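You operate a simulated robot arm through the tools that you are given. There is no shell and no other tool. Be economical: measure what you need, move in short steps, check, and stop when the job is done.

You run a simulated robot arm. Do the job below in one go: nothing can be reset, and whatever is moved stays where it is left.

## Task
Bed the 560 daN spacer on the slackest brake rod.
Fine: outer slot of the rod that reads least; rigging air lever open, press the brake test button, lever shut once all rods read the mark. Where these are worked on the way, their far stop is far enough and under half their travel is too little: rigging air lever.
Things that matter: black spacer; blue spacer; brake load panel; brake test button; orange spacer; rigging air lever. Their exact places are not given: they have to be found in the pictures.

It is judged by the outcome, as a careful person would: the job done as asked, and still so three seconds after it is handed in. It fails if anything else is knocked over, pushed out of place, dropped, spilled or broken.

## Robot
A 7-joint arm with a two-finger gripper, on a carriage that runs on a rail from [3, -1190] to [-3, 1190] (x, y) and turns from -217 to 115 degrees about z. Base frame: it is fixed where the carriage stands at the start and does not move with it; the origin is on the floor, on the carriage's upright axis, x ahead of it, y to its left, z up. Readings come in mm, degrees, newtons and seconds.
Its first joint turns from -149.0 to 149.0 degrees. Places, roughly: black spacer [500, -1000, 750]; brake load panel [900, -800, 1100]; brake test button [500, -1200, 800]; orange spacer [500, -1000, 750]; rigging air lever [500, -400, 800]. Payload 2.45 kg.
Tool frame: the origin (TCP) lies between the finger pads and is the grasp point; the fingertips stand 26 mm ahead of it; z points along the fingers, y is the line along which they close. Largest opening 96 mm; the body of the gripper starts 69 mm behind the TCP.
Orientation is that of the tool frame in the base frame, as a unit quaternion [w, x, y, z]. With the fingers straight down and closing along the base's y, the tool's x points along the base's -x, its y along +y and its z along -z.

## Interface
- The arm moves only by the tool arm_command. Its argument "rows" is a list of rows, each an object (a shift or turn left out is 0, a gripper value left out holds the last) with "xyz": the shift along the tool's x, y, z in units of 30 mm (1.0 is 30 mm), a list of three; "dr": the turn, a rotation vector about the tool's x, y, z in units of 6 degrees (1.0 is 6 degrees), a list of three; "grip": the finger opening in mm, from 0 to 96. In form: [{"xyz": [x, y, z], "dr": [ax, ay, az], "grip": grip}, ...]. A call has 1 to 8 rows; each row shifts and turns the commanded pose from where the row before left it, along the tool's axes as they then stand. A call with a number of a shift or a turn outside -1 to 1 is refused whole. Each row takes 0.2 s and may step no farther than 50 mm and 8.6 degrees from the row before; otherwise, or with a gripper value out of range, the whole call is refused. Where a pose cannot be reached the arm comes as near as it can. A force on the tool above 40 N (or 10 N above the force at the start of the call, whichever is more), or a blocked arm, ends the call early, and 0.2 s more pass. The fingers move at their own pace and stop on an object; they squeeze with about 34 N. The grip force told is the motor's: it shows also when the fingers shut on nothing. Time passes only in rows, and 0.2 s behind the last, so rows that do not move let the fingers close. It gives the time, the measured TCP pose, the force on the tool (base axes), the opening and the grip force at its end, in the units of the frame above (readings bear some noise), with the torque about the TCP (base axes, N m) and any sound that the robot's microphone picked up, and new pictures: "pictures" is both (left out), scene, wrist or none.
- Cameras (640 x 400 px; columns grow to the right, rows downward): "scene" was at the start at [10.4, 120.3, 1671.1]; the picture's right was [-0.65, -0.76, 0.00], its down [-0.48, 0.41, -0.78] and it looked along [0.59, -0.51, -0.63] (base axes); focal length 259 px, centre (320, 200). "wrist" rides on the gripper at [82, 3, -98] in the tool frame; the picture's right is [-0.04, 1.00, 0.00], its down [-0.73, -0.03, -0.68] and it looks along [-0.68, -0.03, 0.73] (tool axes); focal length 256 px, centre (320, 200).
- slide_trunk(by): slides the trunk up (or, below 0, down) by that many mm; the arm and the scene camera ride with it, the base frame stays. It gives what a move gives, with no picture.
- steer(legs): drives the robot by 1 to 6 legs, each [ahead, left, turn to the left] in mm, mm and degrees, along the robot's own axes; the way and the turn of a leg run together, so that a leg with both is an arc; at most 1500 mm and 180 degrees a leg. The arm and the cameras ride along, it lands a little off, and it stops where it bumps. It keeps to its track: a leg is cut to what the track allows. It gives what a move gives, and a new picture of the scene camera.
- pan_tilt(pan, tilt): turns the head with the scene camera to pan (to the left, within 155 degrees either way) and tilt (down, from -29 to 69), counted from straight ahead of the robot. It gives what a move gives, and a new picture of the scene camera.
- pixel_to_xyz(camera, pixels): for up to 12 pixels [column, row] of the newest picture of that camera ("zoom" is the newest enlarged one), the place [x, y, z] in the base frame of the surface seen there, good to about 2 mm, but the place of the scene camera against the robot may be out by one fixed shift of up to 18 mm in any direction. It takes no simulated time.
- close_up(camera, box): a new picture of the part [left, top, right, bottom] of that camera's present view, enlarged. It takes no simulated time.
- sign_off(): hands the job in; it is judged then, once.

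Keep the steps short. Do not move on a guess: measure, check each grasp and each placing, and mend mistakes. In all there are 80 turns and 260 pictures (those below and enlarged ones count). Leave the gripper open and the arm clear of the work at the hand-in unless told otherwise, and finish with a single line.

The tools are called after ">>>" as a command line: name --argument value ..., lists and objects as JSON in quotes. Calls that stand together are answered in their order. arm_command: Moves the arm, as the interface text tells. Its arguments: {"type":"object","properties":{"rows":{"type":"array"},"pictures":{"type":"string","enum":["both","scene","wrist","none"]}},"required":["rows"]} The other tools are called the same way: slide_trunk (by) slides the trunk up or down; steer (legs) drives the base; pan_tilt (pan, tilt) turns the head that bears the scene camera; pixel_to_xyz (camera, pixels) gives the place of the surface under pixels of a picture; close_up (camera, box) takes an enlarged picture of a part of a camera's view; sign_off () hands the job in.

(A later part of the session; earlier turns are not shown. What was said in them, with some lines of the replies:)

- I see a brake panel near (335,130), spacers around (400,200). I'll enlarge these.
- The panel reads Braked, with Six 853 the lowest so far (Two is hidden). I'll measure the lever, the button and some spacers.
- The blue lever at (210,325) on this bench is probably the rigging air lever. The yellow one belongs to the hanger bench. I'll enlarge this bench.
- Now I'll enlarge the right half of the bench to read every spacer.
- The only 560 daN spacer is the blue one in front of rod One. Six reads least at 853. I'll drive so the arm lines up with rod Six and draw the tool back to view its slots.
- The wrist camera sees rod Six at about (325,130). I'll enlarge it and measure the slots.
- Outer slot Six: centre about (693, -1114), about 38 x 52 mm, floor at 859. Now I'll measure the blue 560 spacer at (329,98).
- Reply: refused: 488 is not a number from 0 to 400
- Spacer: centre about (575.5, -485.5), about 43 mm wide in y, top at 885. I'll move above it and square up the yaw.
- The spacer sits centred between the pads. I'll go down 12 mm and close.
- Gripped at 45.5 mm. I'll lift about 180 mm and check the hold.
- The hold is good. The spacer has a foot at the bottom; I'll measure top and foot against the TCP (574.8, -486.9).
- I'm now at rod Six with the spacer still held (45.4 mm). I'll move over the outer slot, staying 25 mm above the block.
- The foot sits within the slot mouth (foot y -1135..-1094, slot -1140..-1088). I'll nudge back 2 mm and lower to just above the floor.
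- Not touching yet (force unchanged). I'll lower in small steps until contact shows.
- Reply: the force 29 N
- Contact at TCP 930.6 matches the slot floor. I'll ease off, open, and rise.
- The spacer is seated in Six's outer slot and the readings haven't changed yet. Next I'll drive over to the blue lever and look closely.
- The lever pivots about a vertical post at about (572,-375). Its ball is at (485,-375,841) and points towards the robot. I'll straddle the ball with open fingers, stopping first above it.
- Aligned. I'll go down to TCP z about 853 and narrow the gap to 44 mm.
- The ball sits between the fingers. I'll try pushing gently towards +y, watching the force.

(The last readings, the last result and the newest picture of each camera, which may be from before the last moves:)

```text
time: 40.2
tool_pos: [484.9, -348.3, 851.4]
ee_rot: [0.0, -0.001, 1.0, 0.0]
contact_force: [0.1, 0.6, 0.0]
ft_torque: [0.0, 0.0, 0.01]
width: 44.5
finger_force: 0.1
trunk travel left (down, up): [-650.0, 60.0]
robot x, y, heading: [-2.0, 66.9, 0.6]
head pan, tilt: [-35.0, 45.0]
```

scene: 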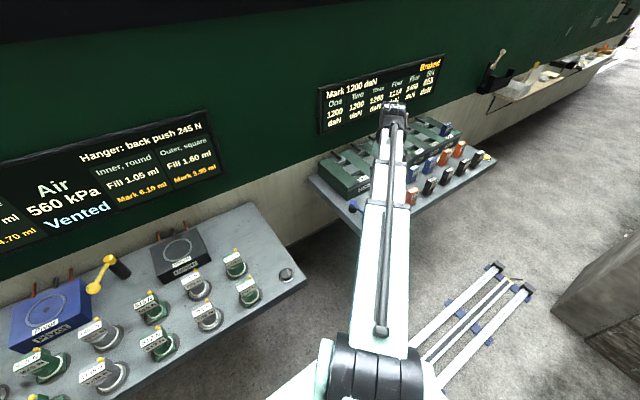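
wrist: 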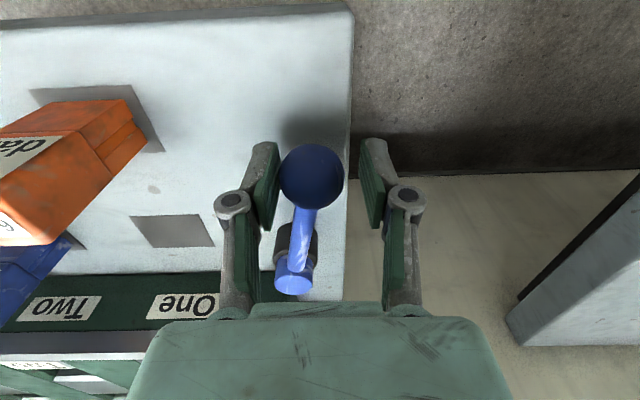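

The lever swings freely towards +y, so that is the opening way. I'll turn the tool to follow the arc about the post.

>>> arm_command --rows '[{"xyz": [-0.04, 0, 0], "dr": [0, 0, 1]}, {"xyz": [-0.04, 0, 0], "dr": [0, 0, 1]}, {"xyz": [-0.04, 0, 0], "dr": [0, 0, 1]}, {"xyz": [-0.016, 0.304, 0], "dr": [0, 0, 1]}, {"xyz": [-0.016, 0.304, 0], "dr": [0, 0, 1]}, {"xyz": [-0.016, 0.304, 0], "dr": [0, 0, 1]}, {"xyz": [-0.016, 0.304, 0], "dr": [0, 0, 1]}]' --pictures "both"

```text
time: 41.8
tool_pos: [506.9, -317.7, 852.7]
ee_rot: [0.0, 0.36, 0.933, -0.001]
contact_force: [-0.8, -0.2, -0.5]
ft_torque: [-0.01, 0.02, 0.0]
width: 44.5
finger_force: 0.3
trunk travel left (down, up): [-650.0, 60.0]
robot x, y, heading: [-1.4, 63.0, 0.8]
head pan, tilt: [-35.0, 45.0]
```

scene: 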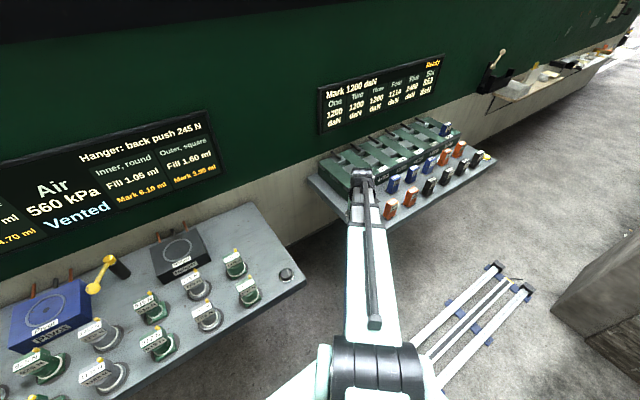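
wrist: 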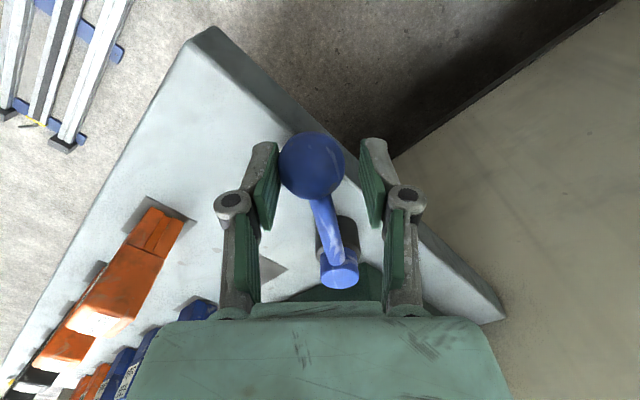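

The panel now reads "Ready". I'll continue along the arc towards the far stop.

>>> arm_command --rows '[{"xyz": [-0.016, 0.304, 0], "dr": [0, 0, 1]}, {"xyz": [-0.016, 0.304, 0], "dr": [0, 0, 1]}, {"xyz": [-0.016, 0.304, 0], "dr": [0, 0, 1]}, {"xyz": [-0.016, 0.304, 0], "dr": [0, 0, 1]}, {"xyz": [-0.016, 0.304, 0], "dr": [0, 0, 1]}, {"xyz": [-0.016, 0.304, 0], "dr": [0, 0, 1]}]' --pictures "wrist"

>>> close_up --camera "scene" --box '[300, 40, 460, 140]'

```text
time: 43.2
tool_pos: [549.0, -294.1, 852.1]
ee_rot: [-0.002, 0.631, 0.776, -0.002]
contact_force: [-22.2, -11.9, -7.3]
ft_torque: [-0.2, 0.08, 0.48]
width: 57.8
finger_force: 10.4
trunk travel left (down, up): [-650.0, 60.0]
robot x, y, heading: [-2.0, 64.2, 0.5]
head pan, tilt: [-35.0, 45.0]
```

wrist: 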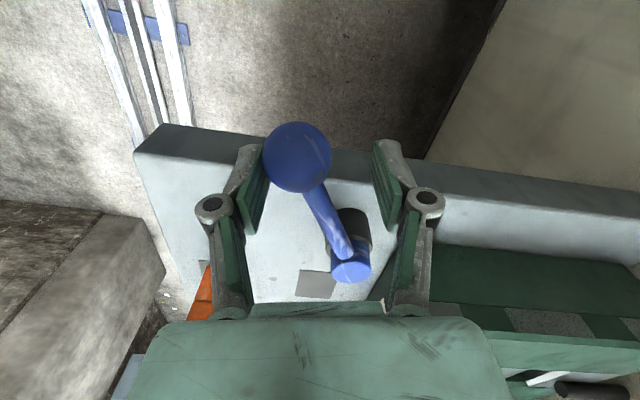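

```text
4.00 times, centred on (380, 90) of scene
```

zoom: 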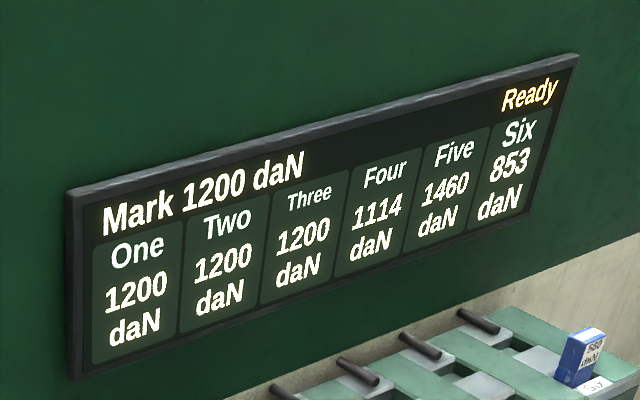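

The force rise means the far stop is reached. I'll back off to free the ball and rise straight up.

>>> arm_command --rows '[{"xyz": [0, -0.25, 0], "grip": 56}, {"xyz": [0, -0.1, 0]}, {"xyz": [0, 0, -0.8]}, {"xyz": [0, 0, -1]}, {"xyz": [0, 0, -1]}, {"xyz": [0, 0, -1]}, {"xyz": [0, 0, -1]}, {"xyz": [0, 0, -1]}]' --pictures "both"

```text
time: 45.0
tool_pos: [541.3, -293.5, 1027.9]
ee_rot: [0.0, 0.629, 0.777, 0.0]
contact_force: [0.4, -0.9, 0.4]
ft_torque: [0.0, 0.01, -0.01]
width: 55.9
finger_force: 0.1
trunk travel left (down, up): [-650.0, 60.0]
robot x, y, heading: [0.5, 61.6, 0.8]
head pan, tilt: [-35.0, 45.0]
```

scene: 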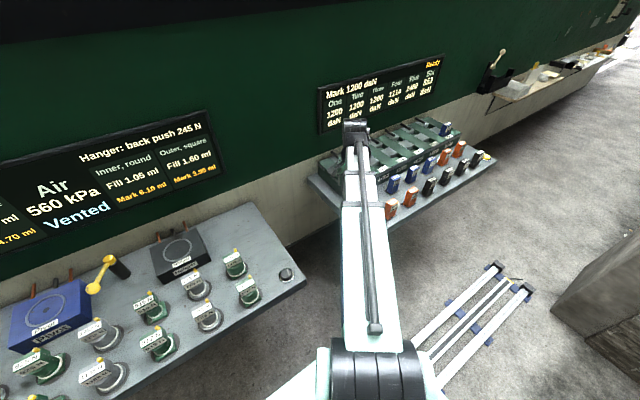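
wrist: 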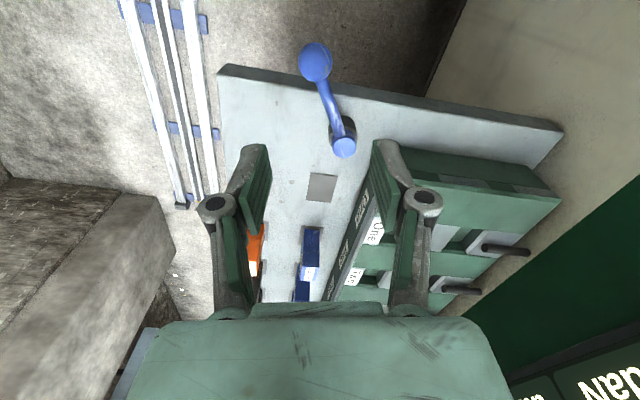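

>>> pixel_to_xyz --camera "wrist" --pixels '[[315, 60], [330, 100], [344, 147]]'

>>> arm_command --rows '[{"xyz": [0, -1, 0], "grip": 0}, {"xyz": [0, -1, 0]}, {"xyz": [0, -0.9, 0]}, {}]' --pictures "none"

>>> steer --legs '[[0, -850, 0]]'

>>> arm_command --rows '[{}]' --pictures "wrist"

```text
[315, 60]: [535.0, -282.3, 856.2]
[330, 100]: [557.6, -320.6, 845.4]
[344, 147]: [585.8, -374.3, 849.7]
```

```text
time: 46.0
tool_pos: [458.9, -312.4, 1024.8]
ee_rot: [0.0, 0.629, 0.777, 0.0]
contact_force: [0.0, -0.1, -0.4]
ft_torque: [-0.01, 0.0, -0.03]
width: 0.0
finger_force: 28.1
trunk travel left (down, up): [-650.0, 60.0]
robot x, y, heading: [-1.2, 64.5, 0.6]
head pan, tilt: [-35.0, 45.0]
```

```text
time: 50.5
tool_pos: [453.1, -1163.3, 1025.0]
ee_rot: [0.0, 0.638, 0.77, 0.001]
contact_force: [-0.4, 0.5, 0.5]
ft_torque: [0.01, -0.01, 0.0]
width: 0.2
finger_force: 28.5
trunk travel left (down, up): [-650.0, 60.0]
robot x, y, heading: [1.3, -779.9, -0.8]
head pan, tilt: [-35.0, 45.0]
```

scene: 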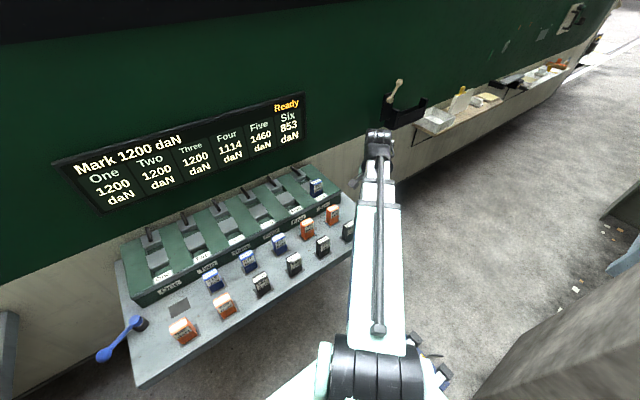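

```text
time: 50.9
tool_pos: [452.9, -1164.1, 1023.3]
ee_rot: [0.001, 0.638, 0.77, 0.0]
contact_force: [-0.1, -0.7, 1.0]
ft_torque: [0.02, 0.01, -0.05]
width: 0.0
finger_force: 28.5
trunk travel left (down, up): [-650.0, 60.0]
robot x, y, heading: [0.9, -776.5, -0.8]
head pan, tilt: [-35.0, 45.0]
```

wrist: 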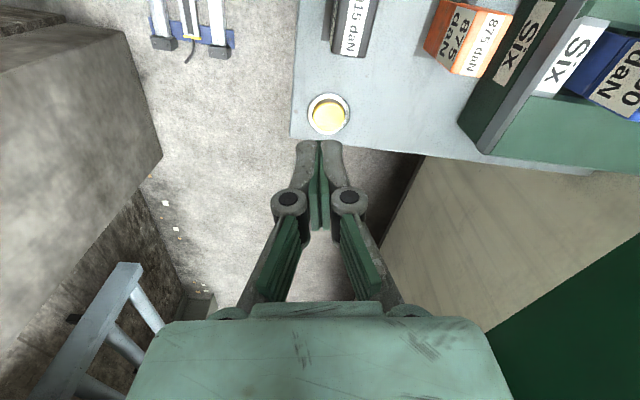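

The lever stays open at about 65°. The yellow button is at (328,116); I'll measure it.

>>> pixel_to_xyz --camera "wrist" --pixels '[[328, 116], [316, 116], [341, 116], [328, 103], [328, 128], [345, 130]]'

```text
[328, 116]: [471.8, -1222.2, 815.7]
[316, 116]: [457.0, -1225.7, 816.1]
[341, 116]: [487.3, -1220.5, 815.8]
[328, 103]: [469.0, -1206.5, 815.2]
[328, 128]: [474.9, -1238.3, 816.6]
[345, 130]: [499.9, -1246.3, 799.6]
```

Button centre (471.5,-1222), top at 816. I'll move the closed fingertips above it, then stop short.

>>> arm_command --rows '[{"xyz": [-1, 0.12, 0]}, {"xyz": [-1, 0.11, 0]}, {"xyz": [0, 0, 1]}, {"xyz": [0, 0, 1]}, {"xyz": [0, 0, 1]}, {"xyz": [0, 0, 1]}, {"xyz": [0, 0, 1]}, {"xyz": [0, 0, 0.4]}]' --pictures "wrist"

```text
time: 52.6
tool_pos: [470.6, -1222.2, 861.7]
ee_rot: [0.0, 0.638, 0.77, 0.0]
contact_force: [1.2, -0.4, 0.0]
ft_torque: [-0.01, 0.0, -0.01]
width: 0.1
finger_force: 28.8
trunk travel left (down, up): [-650.0, 60.0]
robot x, y, heading: [0.3, -777.4, -0.7]
head pan, tilt: [-35.0, 45.0]
```

wrist: 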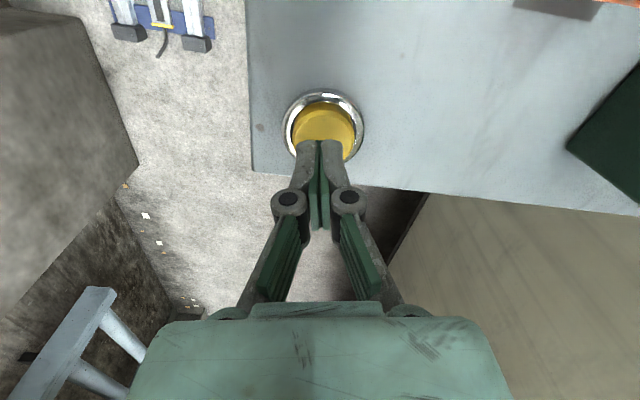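

>>> arm_command --rows '[{"xyz": [0, 0, 0.5]}, {"xyz": [0, 0, 0.15]}, {"xyz": [0, 0, 0.1]}, {"xyz": [0, 0, 0.1]}]' --pictures "scene"

>>> close_up --camera "scene" --box '[40, 80, 320, 220]'

```text
time: 53.6
tool_pos: [470.8, -1221.5, 837.6]
ee_rot: [-0.001, 0.638, 0.77, 0.0]
contact_force: [-0.2, 0.0, 1.0]
ft_torque: [0.01, 0.01, 0.02]
width: 6.0
finger_force: 28.8
trunk travel left (down, up): [-650.0, 60.0]
robot x, y, heading: [-0.0, -776.8, -0.6]
head pan, tilt: [-35.0, 45.0]
```

scene: 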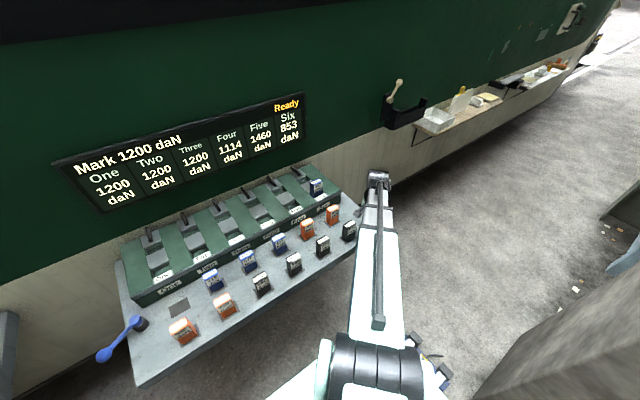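

```text
2.29 times, centred on (180, 150) of scene
```

zoom: 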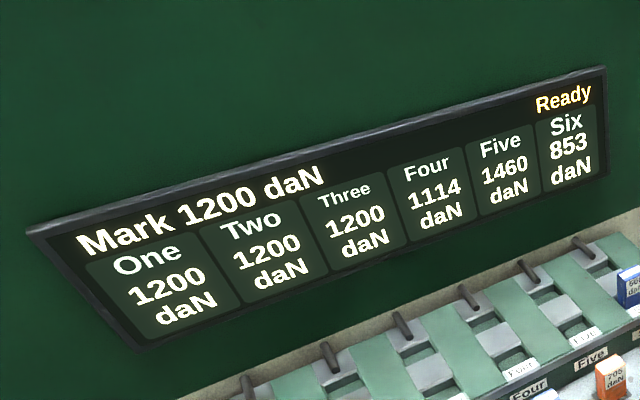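

The tips are about 4 mm down with no change on the panel. I'll press a little further.

>>> arm_command --rows '[{"xyz": [0, 0, 0.1]}, {"xyz": [0, 0, 0.1]}, {}]' --pictures "both"

>>> close_up --camera "scene" --box '[40, 80, 320, 220]'

```text
time: 54.5
tool_pos: [470.8, -1221.2, 832.1]
ee_rot: [0.001, 0.638, 0.77, 0.0]
contact_force: [1.7, -3.5, 20.1]
ft_torque: [-0.08, -0.05, 0.03]
width: 6.0
finger_force: 28.6
trunk travel left (down, up): [-650.0, 60.0]
robot x, y, heading: [3.0, -777.9, -0.4]
head pan, tilt: [-35.0, 45.0]
heard: click
```

scene: 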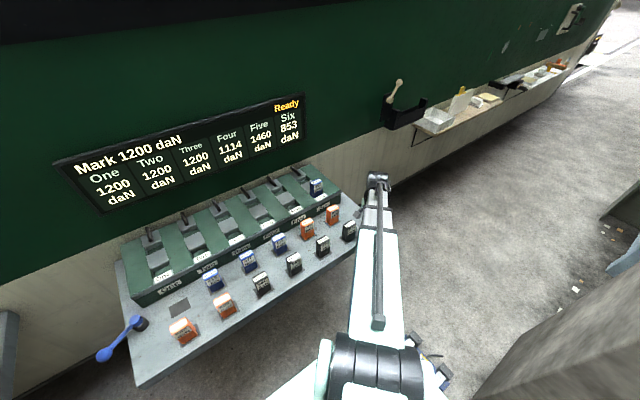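
wrist: 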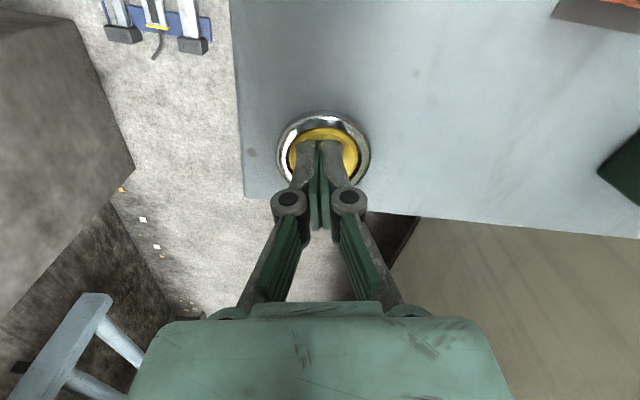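

```text
2.29 times, centred on (180, 150) of scene
```

zoom: 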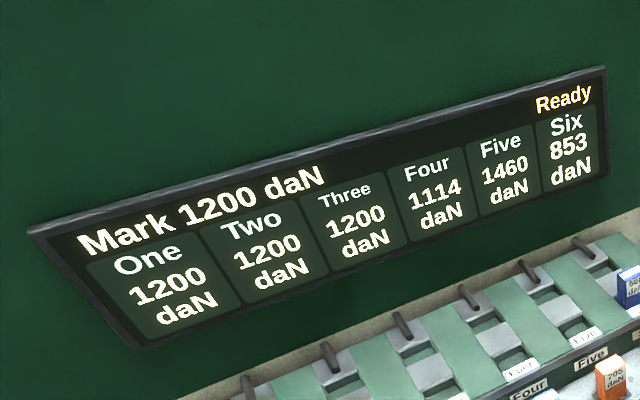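

A click was heard. I'll release the button, rise and wait, then read the panel.

>>> arm_command --rows '[{"xyz": [0, 0, -0.5]}, {"xyz": [0, 0, -1]}, {"xyz": [0, 0, -1]}, {"xyz": [0, 0, -1]}, {"xyz": [0, 0, -1]}, {"xyz": [0, 0, -1]}, {"xyz": [0, 0, -1]}, {}]' --pictures "scene"

>>> close_up --camera "scene" --box '[40, 80, 340, 220]'

```text
time: 56.2
tool_pos: [471.4, -1220.9, 1023.9]
ee_rot: [0.0, 0.638, 0.77, 0.0]
contact_force: [-0.3, 0.6, -0.8]
ft_torque: [-0.02, 0.01, 0.04]
width: 0.0
finger_force: 28.3
trunk travel left (down, up): [-650.0, 60.0]
robot x, y, heading: [1.1, -780.0, -0.5]
head pan, tilt: [-35.0, 45.0]
```

scene: 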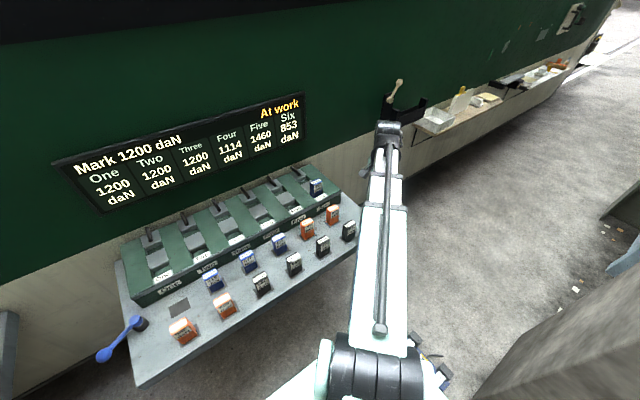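

```text
2.13 times, centred on (190, 150) of scene
```

zoom: 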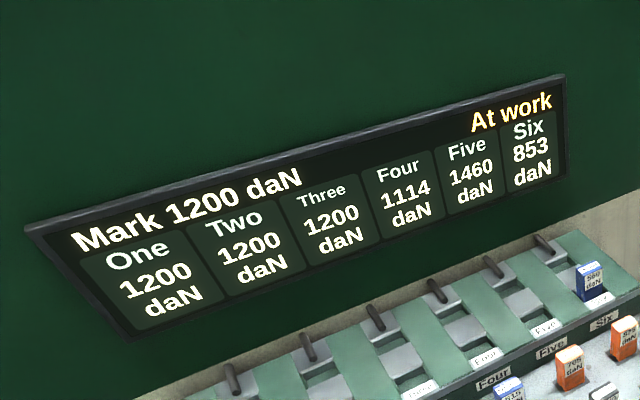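

"At work": the test is running. I'll wait and read again.

>>> arm_command --rows '[{}, {}, {}, {}, {}, {}, {}, {}]' --pictures "none"

>>> arm_command --rows '[{}, {}, {}, {}, {}, {}, {}, {}]' --pictures "none"

>>> arm_command --rows '[{}, {}, {}, {}, {}, {}, {}, {}]' --pictures "scene"

>>> close_up --camera "scene" --box '[40, 80, 340, 220]'

```text
time: 58.0
tool_pos: [469.3, -1221.6, 1024.0]
ee_rot: [0.001, 0.638, 0.77, 0.0]
contact_force: [-0.9, -0.5, -0.5]
ft_torque: [-0.03, 0.0, -0.05]
width: 0.0
finger_force: 28.1
trunk travel left (down, up): [-650.0, 60.0]
robot x, y, heading: [-0.3, -777.9, -0.5]
head pan, tilt: [-35.0, 45.0]
```

```text
time: 59.9
tool_pos: [470.2, -1222.4, 1023.4]
ee_rot: [-0.001, 0.639, 0.77, -0.001]
contact_force: [0.1, 1.0, 0.0]
ft_torque: [-0.01, -0.02, -0.01]
width: 0.0
finger_force: 28.4
trunk travel left (down, up): [-650.0, 60.0]
robot x, y, heading: [1.1, -777.4, -0.5]
head pan, tilt: [-35.0, 45.0]
```

```text
time: 61.6
tool_pos: [469.5, -1221.2, 1024.6]
ee_rot: [0.001, 0.638, 0.77, 0.0]
contact_force: [-0.3, 1.1, 0.1]
ft_torque: [0.0, -0.02, 0.0]
width: 0.0
finger_force: 28.9
trunk travel left (down, up): [-650.0, 60.0]
robot x, y, heading: [-0.4, -773.4, -0.7]
head pan, tilt: [-35.0, 45.0]
```

scene: 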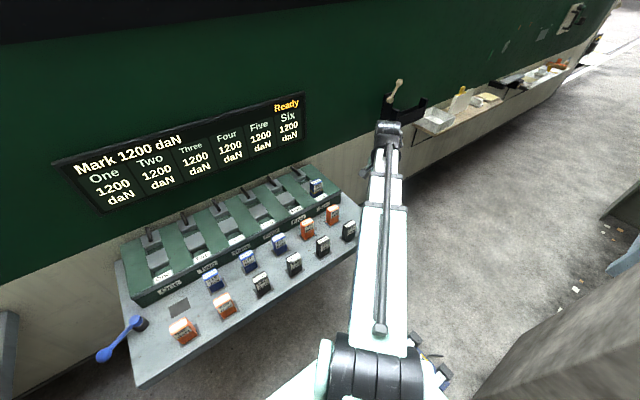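

```text
2.13 times, centred on (190, 150) of scene
```

zoom: 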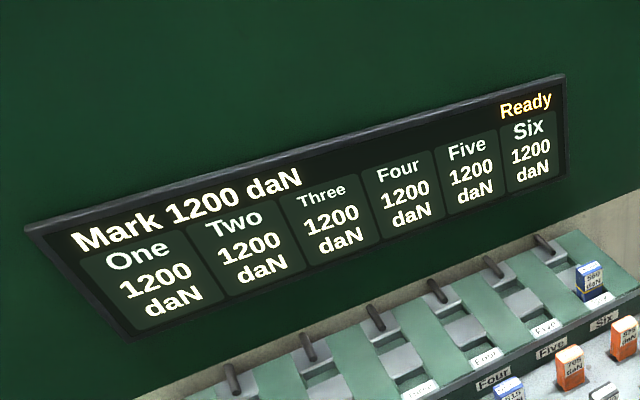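

All rods read 1200. Now I'll go back to the lever to shut it.

>>> steer --legs '[[0, 915, 0]]'

>>> arm_command --rows '[{"xyz": [0, 0, 0], "grip": 56}, {}]' --pictures "wrist"

```text
time: 66.4
tool_pos: [460.4, -329.9, 1024.8]
ee_rot: [0.0, 0.644, 0.765, 0.0]
contact_force: [0.0, 0.1, 0.1]
ft_torque: [0.05, -0.01, -0.03]
width: 0.0
finger_force: 28.3
trunk travel left (down, up): [-650.0, 60.0]
robot x, y, heading: [2.4, 127.0, -1.6]
head pan, tilt: [-35.0, 45.0]
```

scene: 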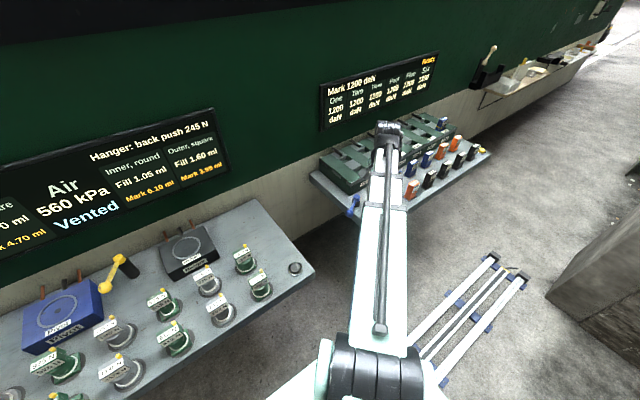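

```text
time: 67.0
tool_pos: [460.2, -329.2, 1024.6]
ee_rot: [0.0, 0.645, 0.764, 0.0]
contact_force: [-0.2, 0.0, 0.3]
ft_torque: [0.01, -0.03, 0.03]
width: 56.0
finger_force: 0.1
trunk travel left (down, up): [-650.0, 60.0]
robot x, y, heading: [0.1, 123.8, -1.6]
head pan, tilt: [-35.0, 45.0]
```

wrist: 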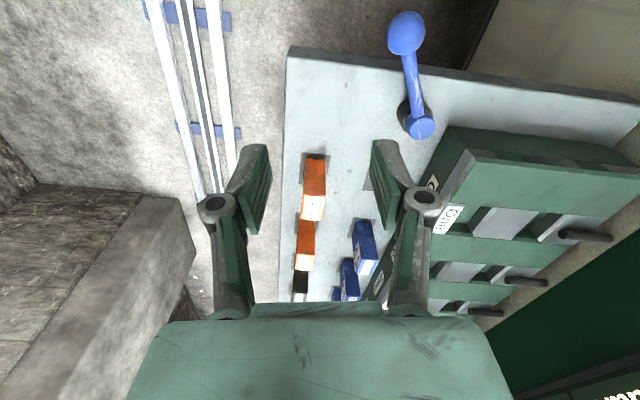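

>>> pixel_to_xyz --camera "wrist" --pixels '[[406, 34], [390, 34], [424, 34], [406, 14], [412, 80], [420, 125]]'

```text
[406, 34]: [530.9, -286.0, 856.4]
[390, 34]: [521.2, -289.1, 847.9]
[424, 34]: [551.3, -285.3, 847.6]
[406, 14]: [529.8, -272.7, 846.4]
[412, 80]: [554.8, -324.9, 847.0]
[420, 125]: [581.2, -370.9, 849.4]
```

Ball centre about (534,-288). I'll move above it and turn the tool back 15° to match the lever.

>>> arm_command --rows '[{"xyz": [0.31, 0.89, 0]}, {"xyz": [0.31, 0.89, 0]}, {"xyz": [0.31, 0.88, 0]}, {"dr": [0, 0, -1]}, {"xyz": [0, 0, 1], "dr": [0, 0, -1]}, {"xyz": [0, 0, 1], "dr": [0, 0, -0.5]}, {"xyz": [0, 0, 1]}, {}]' --pictures "wrist"

```text
time: 68.8
tool_pos: [534.3, -287.0, 936.5]
ee_rot: [0.0, 0.539, 0.842, 0.0]
contact_force: [0.1, 1.1, -0.2]
ft_torque: [-0.02, 0.0, -0.01]
width: 55.8
finger_force: 0.1
trunk travel left (down, up): [-650.0, 60.0]
robot x, y, heading: [-0.2, 123.2, -1.5]
head pan, tilt: [-35.0, 45.0]
```

wrist: 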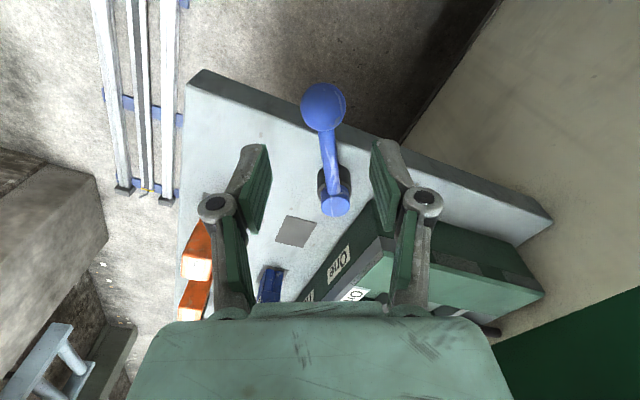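

Well aligned. I'll go down and narrow the gap around the ball.

>>> arm_command --rows '[{"xyz": [0, 0, 1]}, {"xyz": [0, 0, 1]}, {"xyz": [0, 0, 0.8], "grip": 44}, {}]' --pictures "wrist"

```text
time: 69.8
tool_pos: [536.2, -288.5, 851.4]
ee_rot: [0.0, 0.54, 0.842, 0.0]
contact_force: [-0.7, 0.0, 0.1]
ft_torque: [-0.03, -0.01, -0.02]
width: 43.8
finger_force: 0.1
trunk travel left (down, up): [-650.0, 60.0]
robot x, y, heading: [-1.3, 125.0, -1.4]
head pan, tilt: [-35.0, 45.0]
```

wrist: 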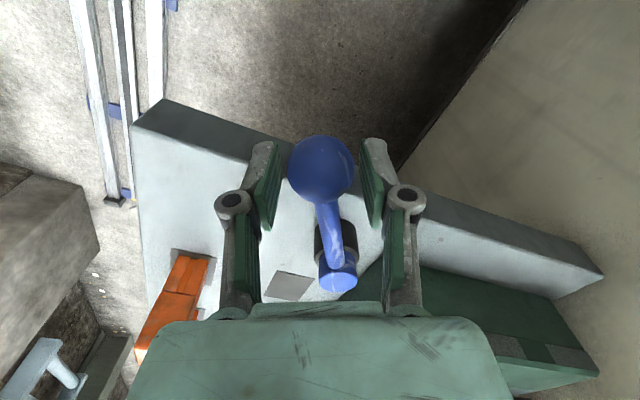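

Now I'll swing the lever back along the arc.

>>> arm_command --rows '[{"xyz": [0, -0.2, 0]}, {"xyz": [-0.016, -0.31, 0], "dr": [0, 0, -1]}, {"xyz": [-0.016, -0.31, 0], "dr": [0, 0, -1]}, {"xyz": [-0.016, -0.31, 0], "dr": [0, 0, -1]}, {"xyz": [-0.016, -0.31, 0], "dr": [0, 0, -1]}, {"xyz": [-0.016, -0.31, 0], "dr": [0, 0, -1]}, {"xyz": [-0.016, -0.31, 0], "dr": [0, 0, -1]}, {"xyz": [-0.016, -0.31, 0], "dr": [0, 0, -1]}]' --pictures "wrist"

>>> arm_command --rows '[{"xyz": [-0.016, -0.31, 0], "dr": [0, 0, -1]}, {"xyz": [-0.016, -0.31, 0], "dr": [0, 0, -1]}, {"xyz": [-0.016, -0.31, 0], "dr": [0, 0, -1]}]' --pictures "both"

```text
time: 71.6
tool_pos: [484.0, -337.2, 850.5]
ee_rot: [0.0, 0.201, 0.98, 0.0]
contact_force: [0.0, -1.0, -0.5]
ft_torque: [0.0, -0.02, 0.0]
width: 44.3
finger_force: 0.8
trunk travel left (down, up): [-650.0, 60.0]
robot x, y, heading: [0.2, 121.2, -1.6]
head pan, tilt: [-35.0, 45.0]
```

wrist: 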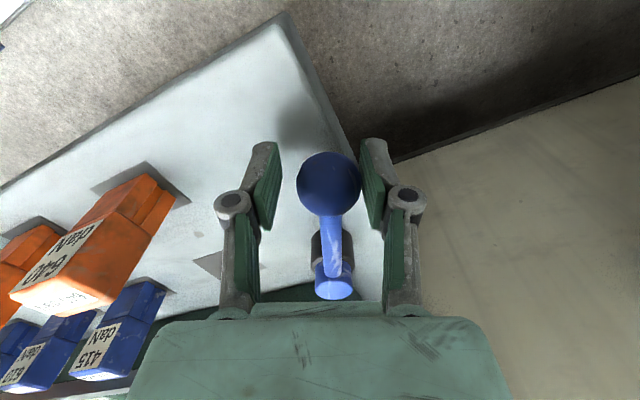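

```text
time: 72.4
tool_pos: [478.1, -364.5, 850.9]
ee_rot: [0.0, 0.044, 0.999, 0.0]
contact_force: [-0.3, -0.1, 0.7]
ft_torque: [-0.01, 0.0, 0.0]
width: 44.1
finger_force: 0.6
trunk travel left (down, up): [-650.0, 60.0]
robot x, y, heading: [-0.5, 121.4, -1.6]
head pan, tilt: [-35.0, 45.0]
```

scene: 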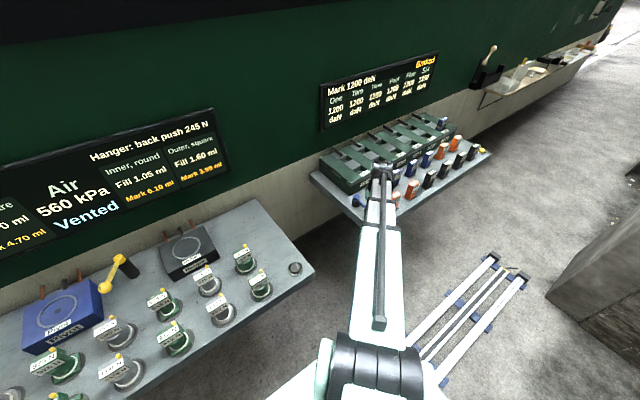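
wrist: 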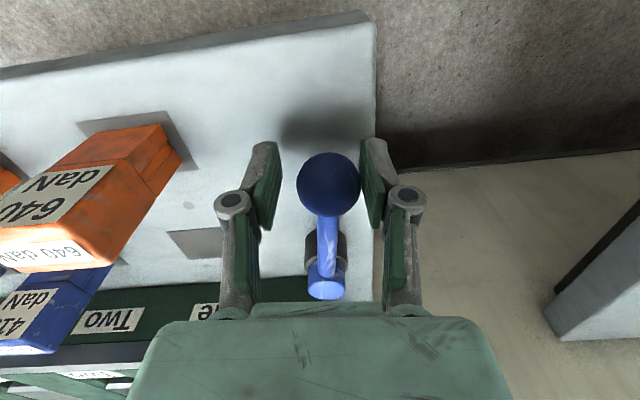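

The panel reads Braked again. The ball is at about y -358 against -375 at the start, so I'll press on gently to the shut stop.

>>> arm_command --rows '[{"xyz": [0, -0.25, 0], "dr": [0, 0, -0.4]}, {"xyz": [0, -0.2, 0], "dr": [0, 0, -0.4]}, {"xyz": [0, -0.12, 0]}, {"xyz": [0, -0.1, 0]}]' --pictures "wrist"

```text
time: 73.4
tool_pos: [477.4, -383.1, 850.7]
ee_rot: [-0.001, 0.003, 1.0, 0.0]
contact_force: [-3.6, 11.6, -3.8]
ft_torque: [0.06, 0.11, 0.19]
width: 51.3
finger_force: 5.6
trunk travel left (down, up): [-650.0, 60.0]
robot x, y, heading: [-1.7, 127.4, -1.9]
head pan, tilt: [-35.0, 45.0]
```

wrist: 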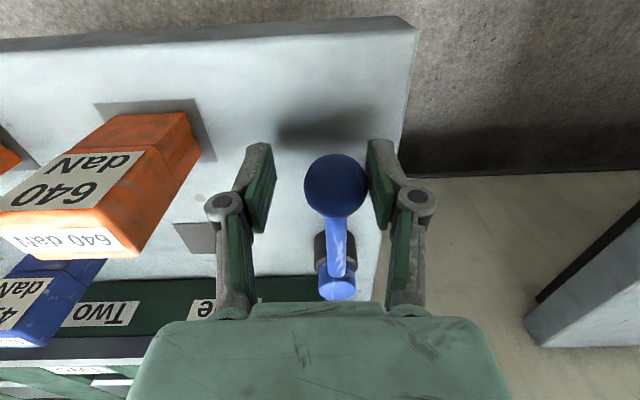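

The shut stop is reached (force 12 N). I'll centre the fingers off the ball, rise, and check everything.

>>> arm_command --rows '[{"xyz": [0, 0.27, 0]}, {"xyz": [0, 0, -0.8], "grip": 56}, {"xyz": [0, 0, -1]}, {"xyz": [0, 0, -1]}, {"xyz": [0, 0, -1]}, {"xyz": [0, 0, -1]}, {"xyz": [0, 0, -1]}, {"xyz": [0, 0, -1], "grip": 90}]' --pictures "both"

>>> pixel_to_xyz --camera "wrist" --pixels '[[320, 60]]'

>>> close_up --camera "scene" --box '[300, 40, 500, 220]'

```text
time: 75.2
tool_pos: [476.5, -375.4, 1054.6]
ee_rot: [0.0, 0.005, 1.0, 0.0]
contact_force: [0.1, 0.1, 0.7]
ft_torque: [0.0, 0.02, 0.01]
width: 90.4
finger_force: 0.1
trunk travel left (down, up): [-650.0, 60.0]
robot x, y, heading: [1.3, 124.8, -1.6]
head pan, tilt: [-35.0, 45.0]
```

scene: 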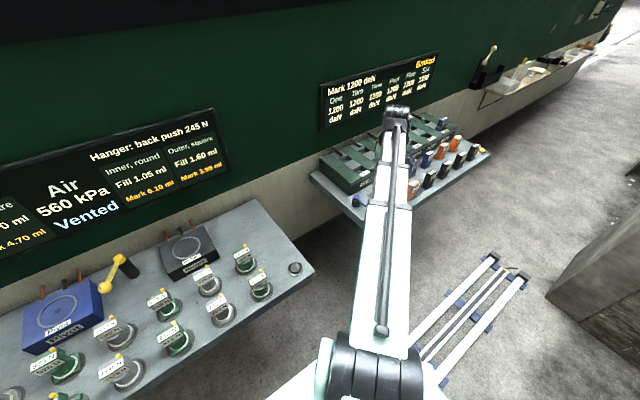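
wrist: 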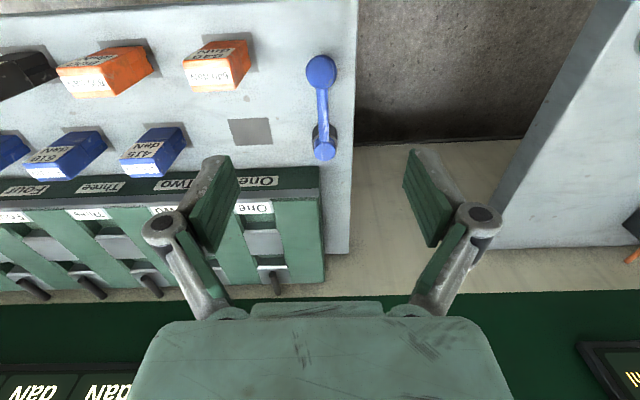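

```text
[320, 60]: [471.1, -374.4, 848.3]
```

```text
2.22 times, centred on (400, 130) of scene
```

zoom: 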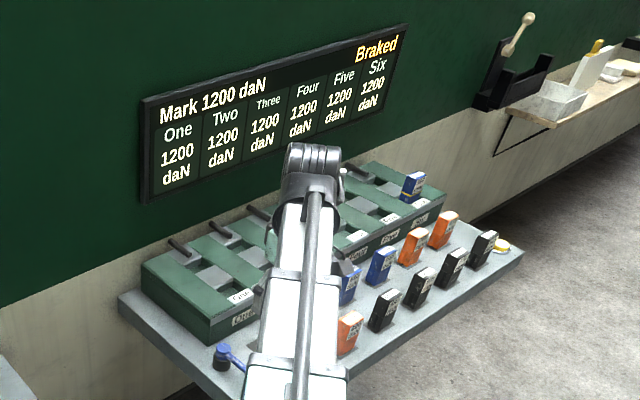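

Lever is shut (ball back at y -375), the panel reads Braked with all six rods at 1200, and the spacer stands upright in Six's outer slot. The gripper is open and clear, so I'm handing in.

>>> sign_off

```text
The job is handed in.
```

The 560 daN blue spacer is bedded in the outer slot of rod Six, the lever is shut, and all six rods read 1200 daN with the panel on Braked.
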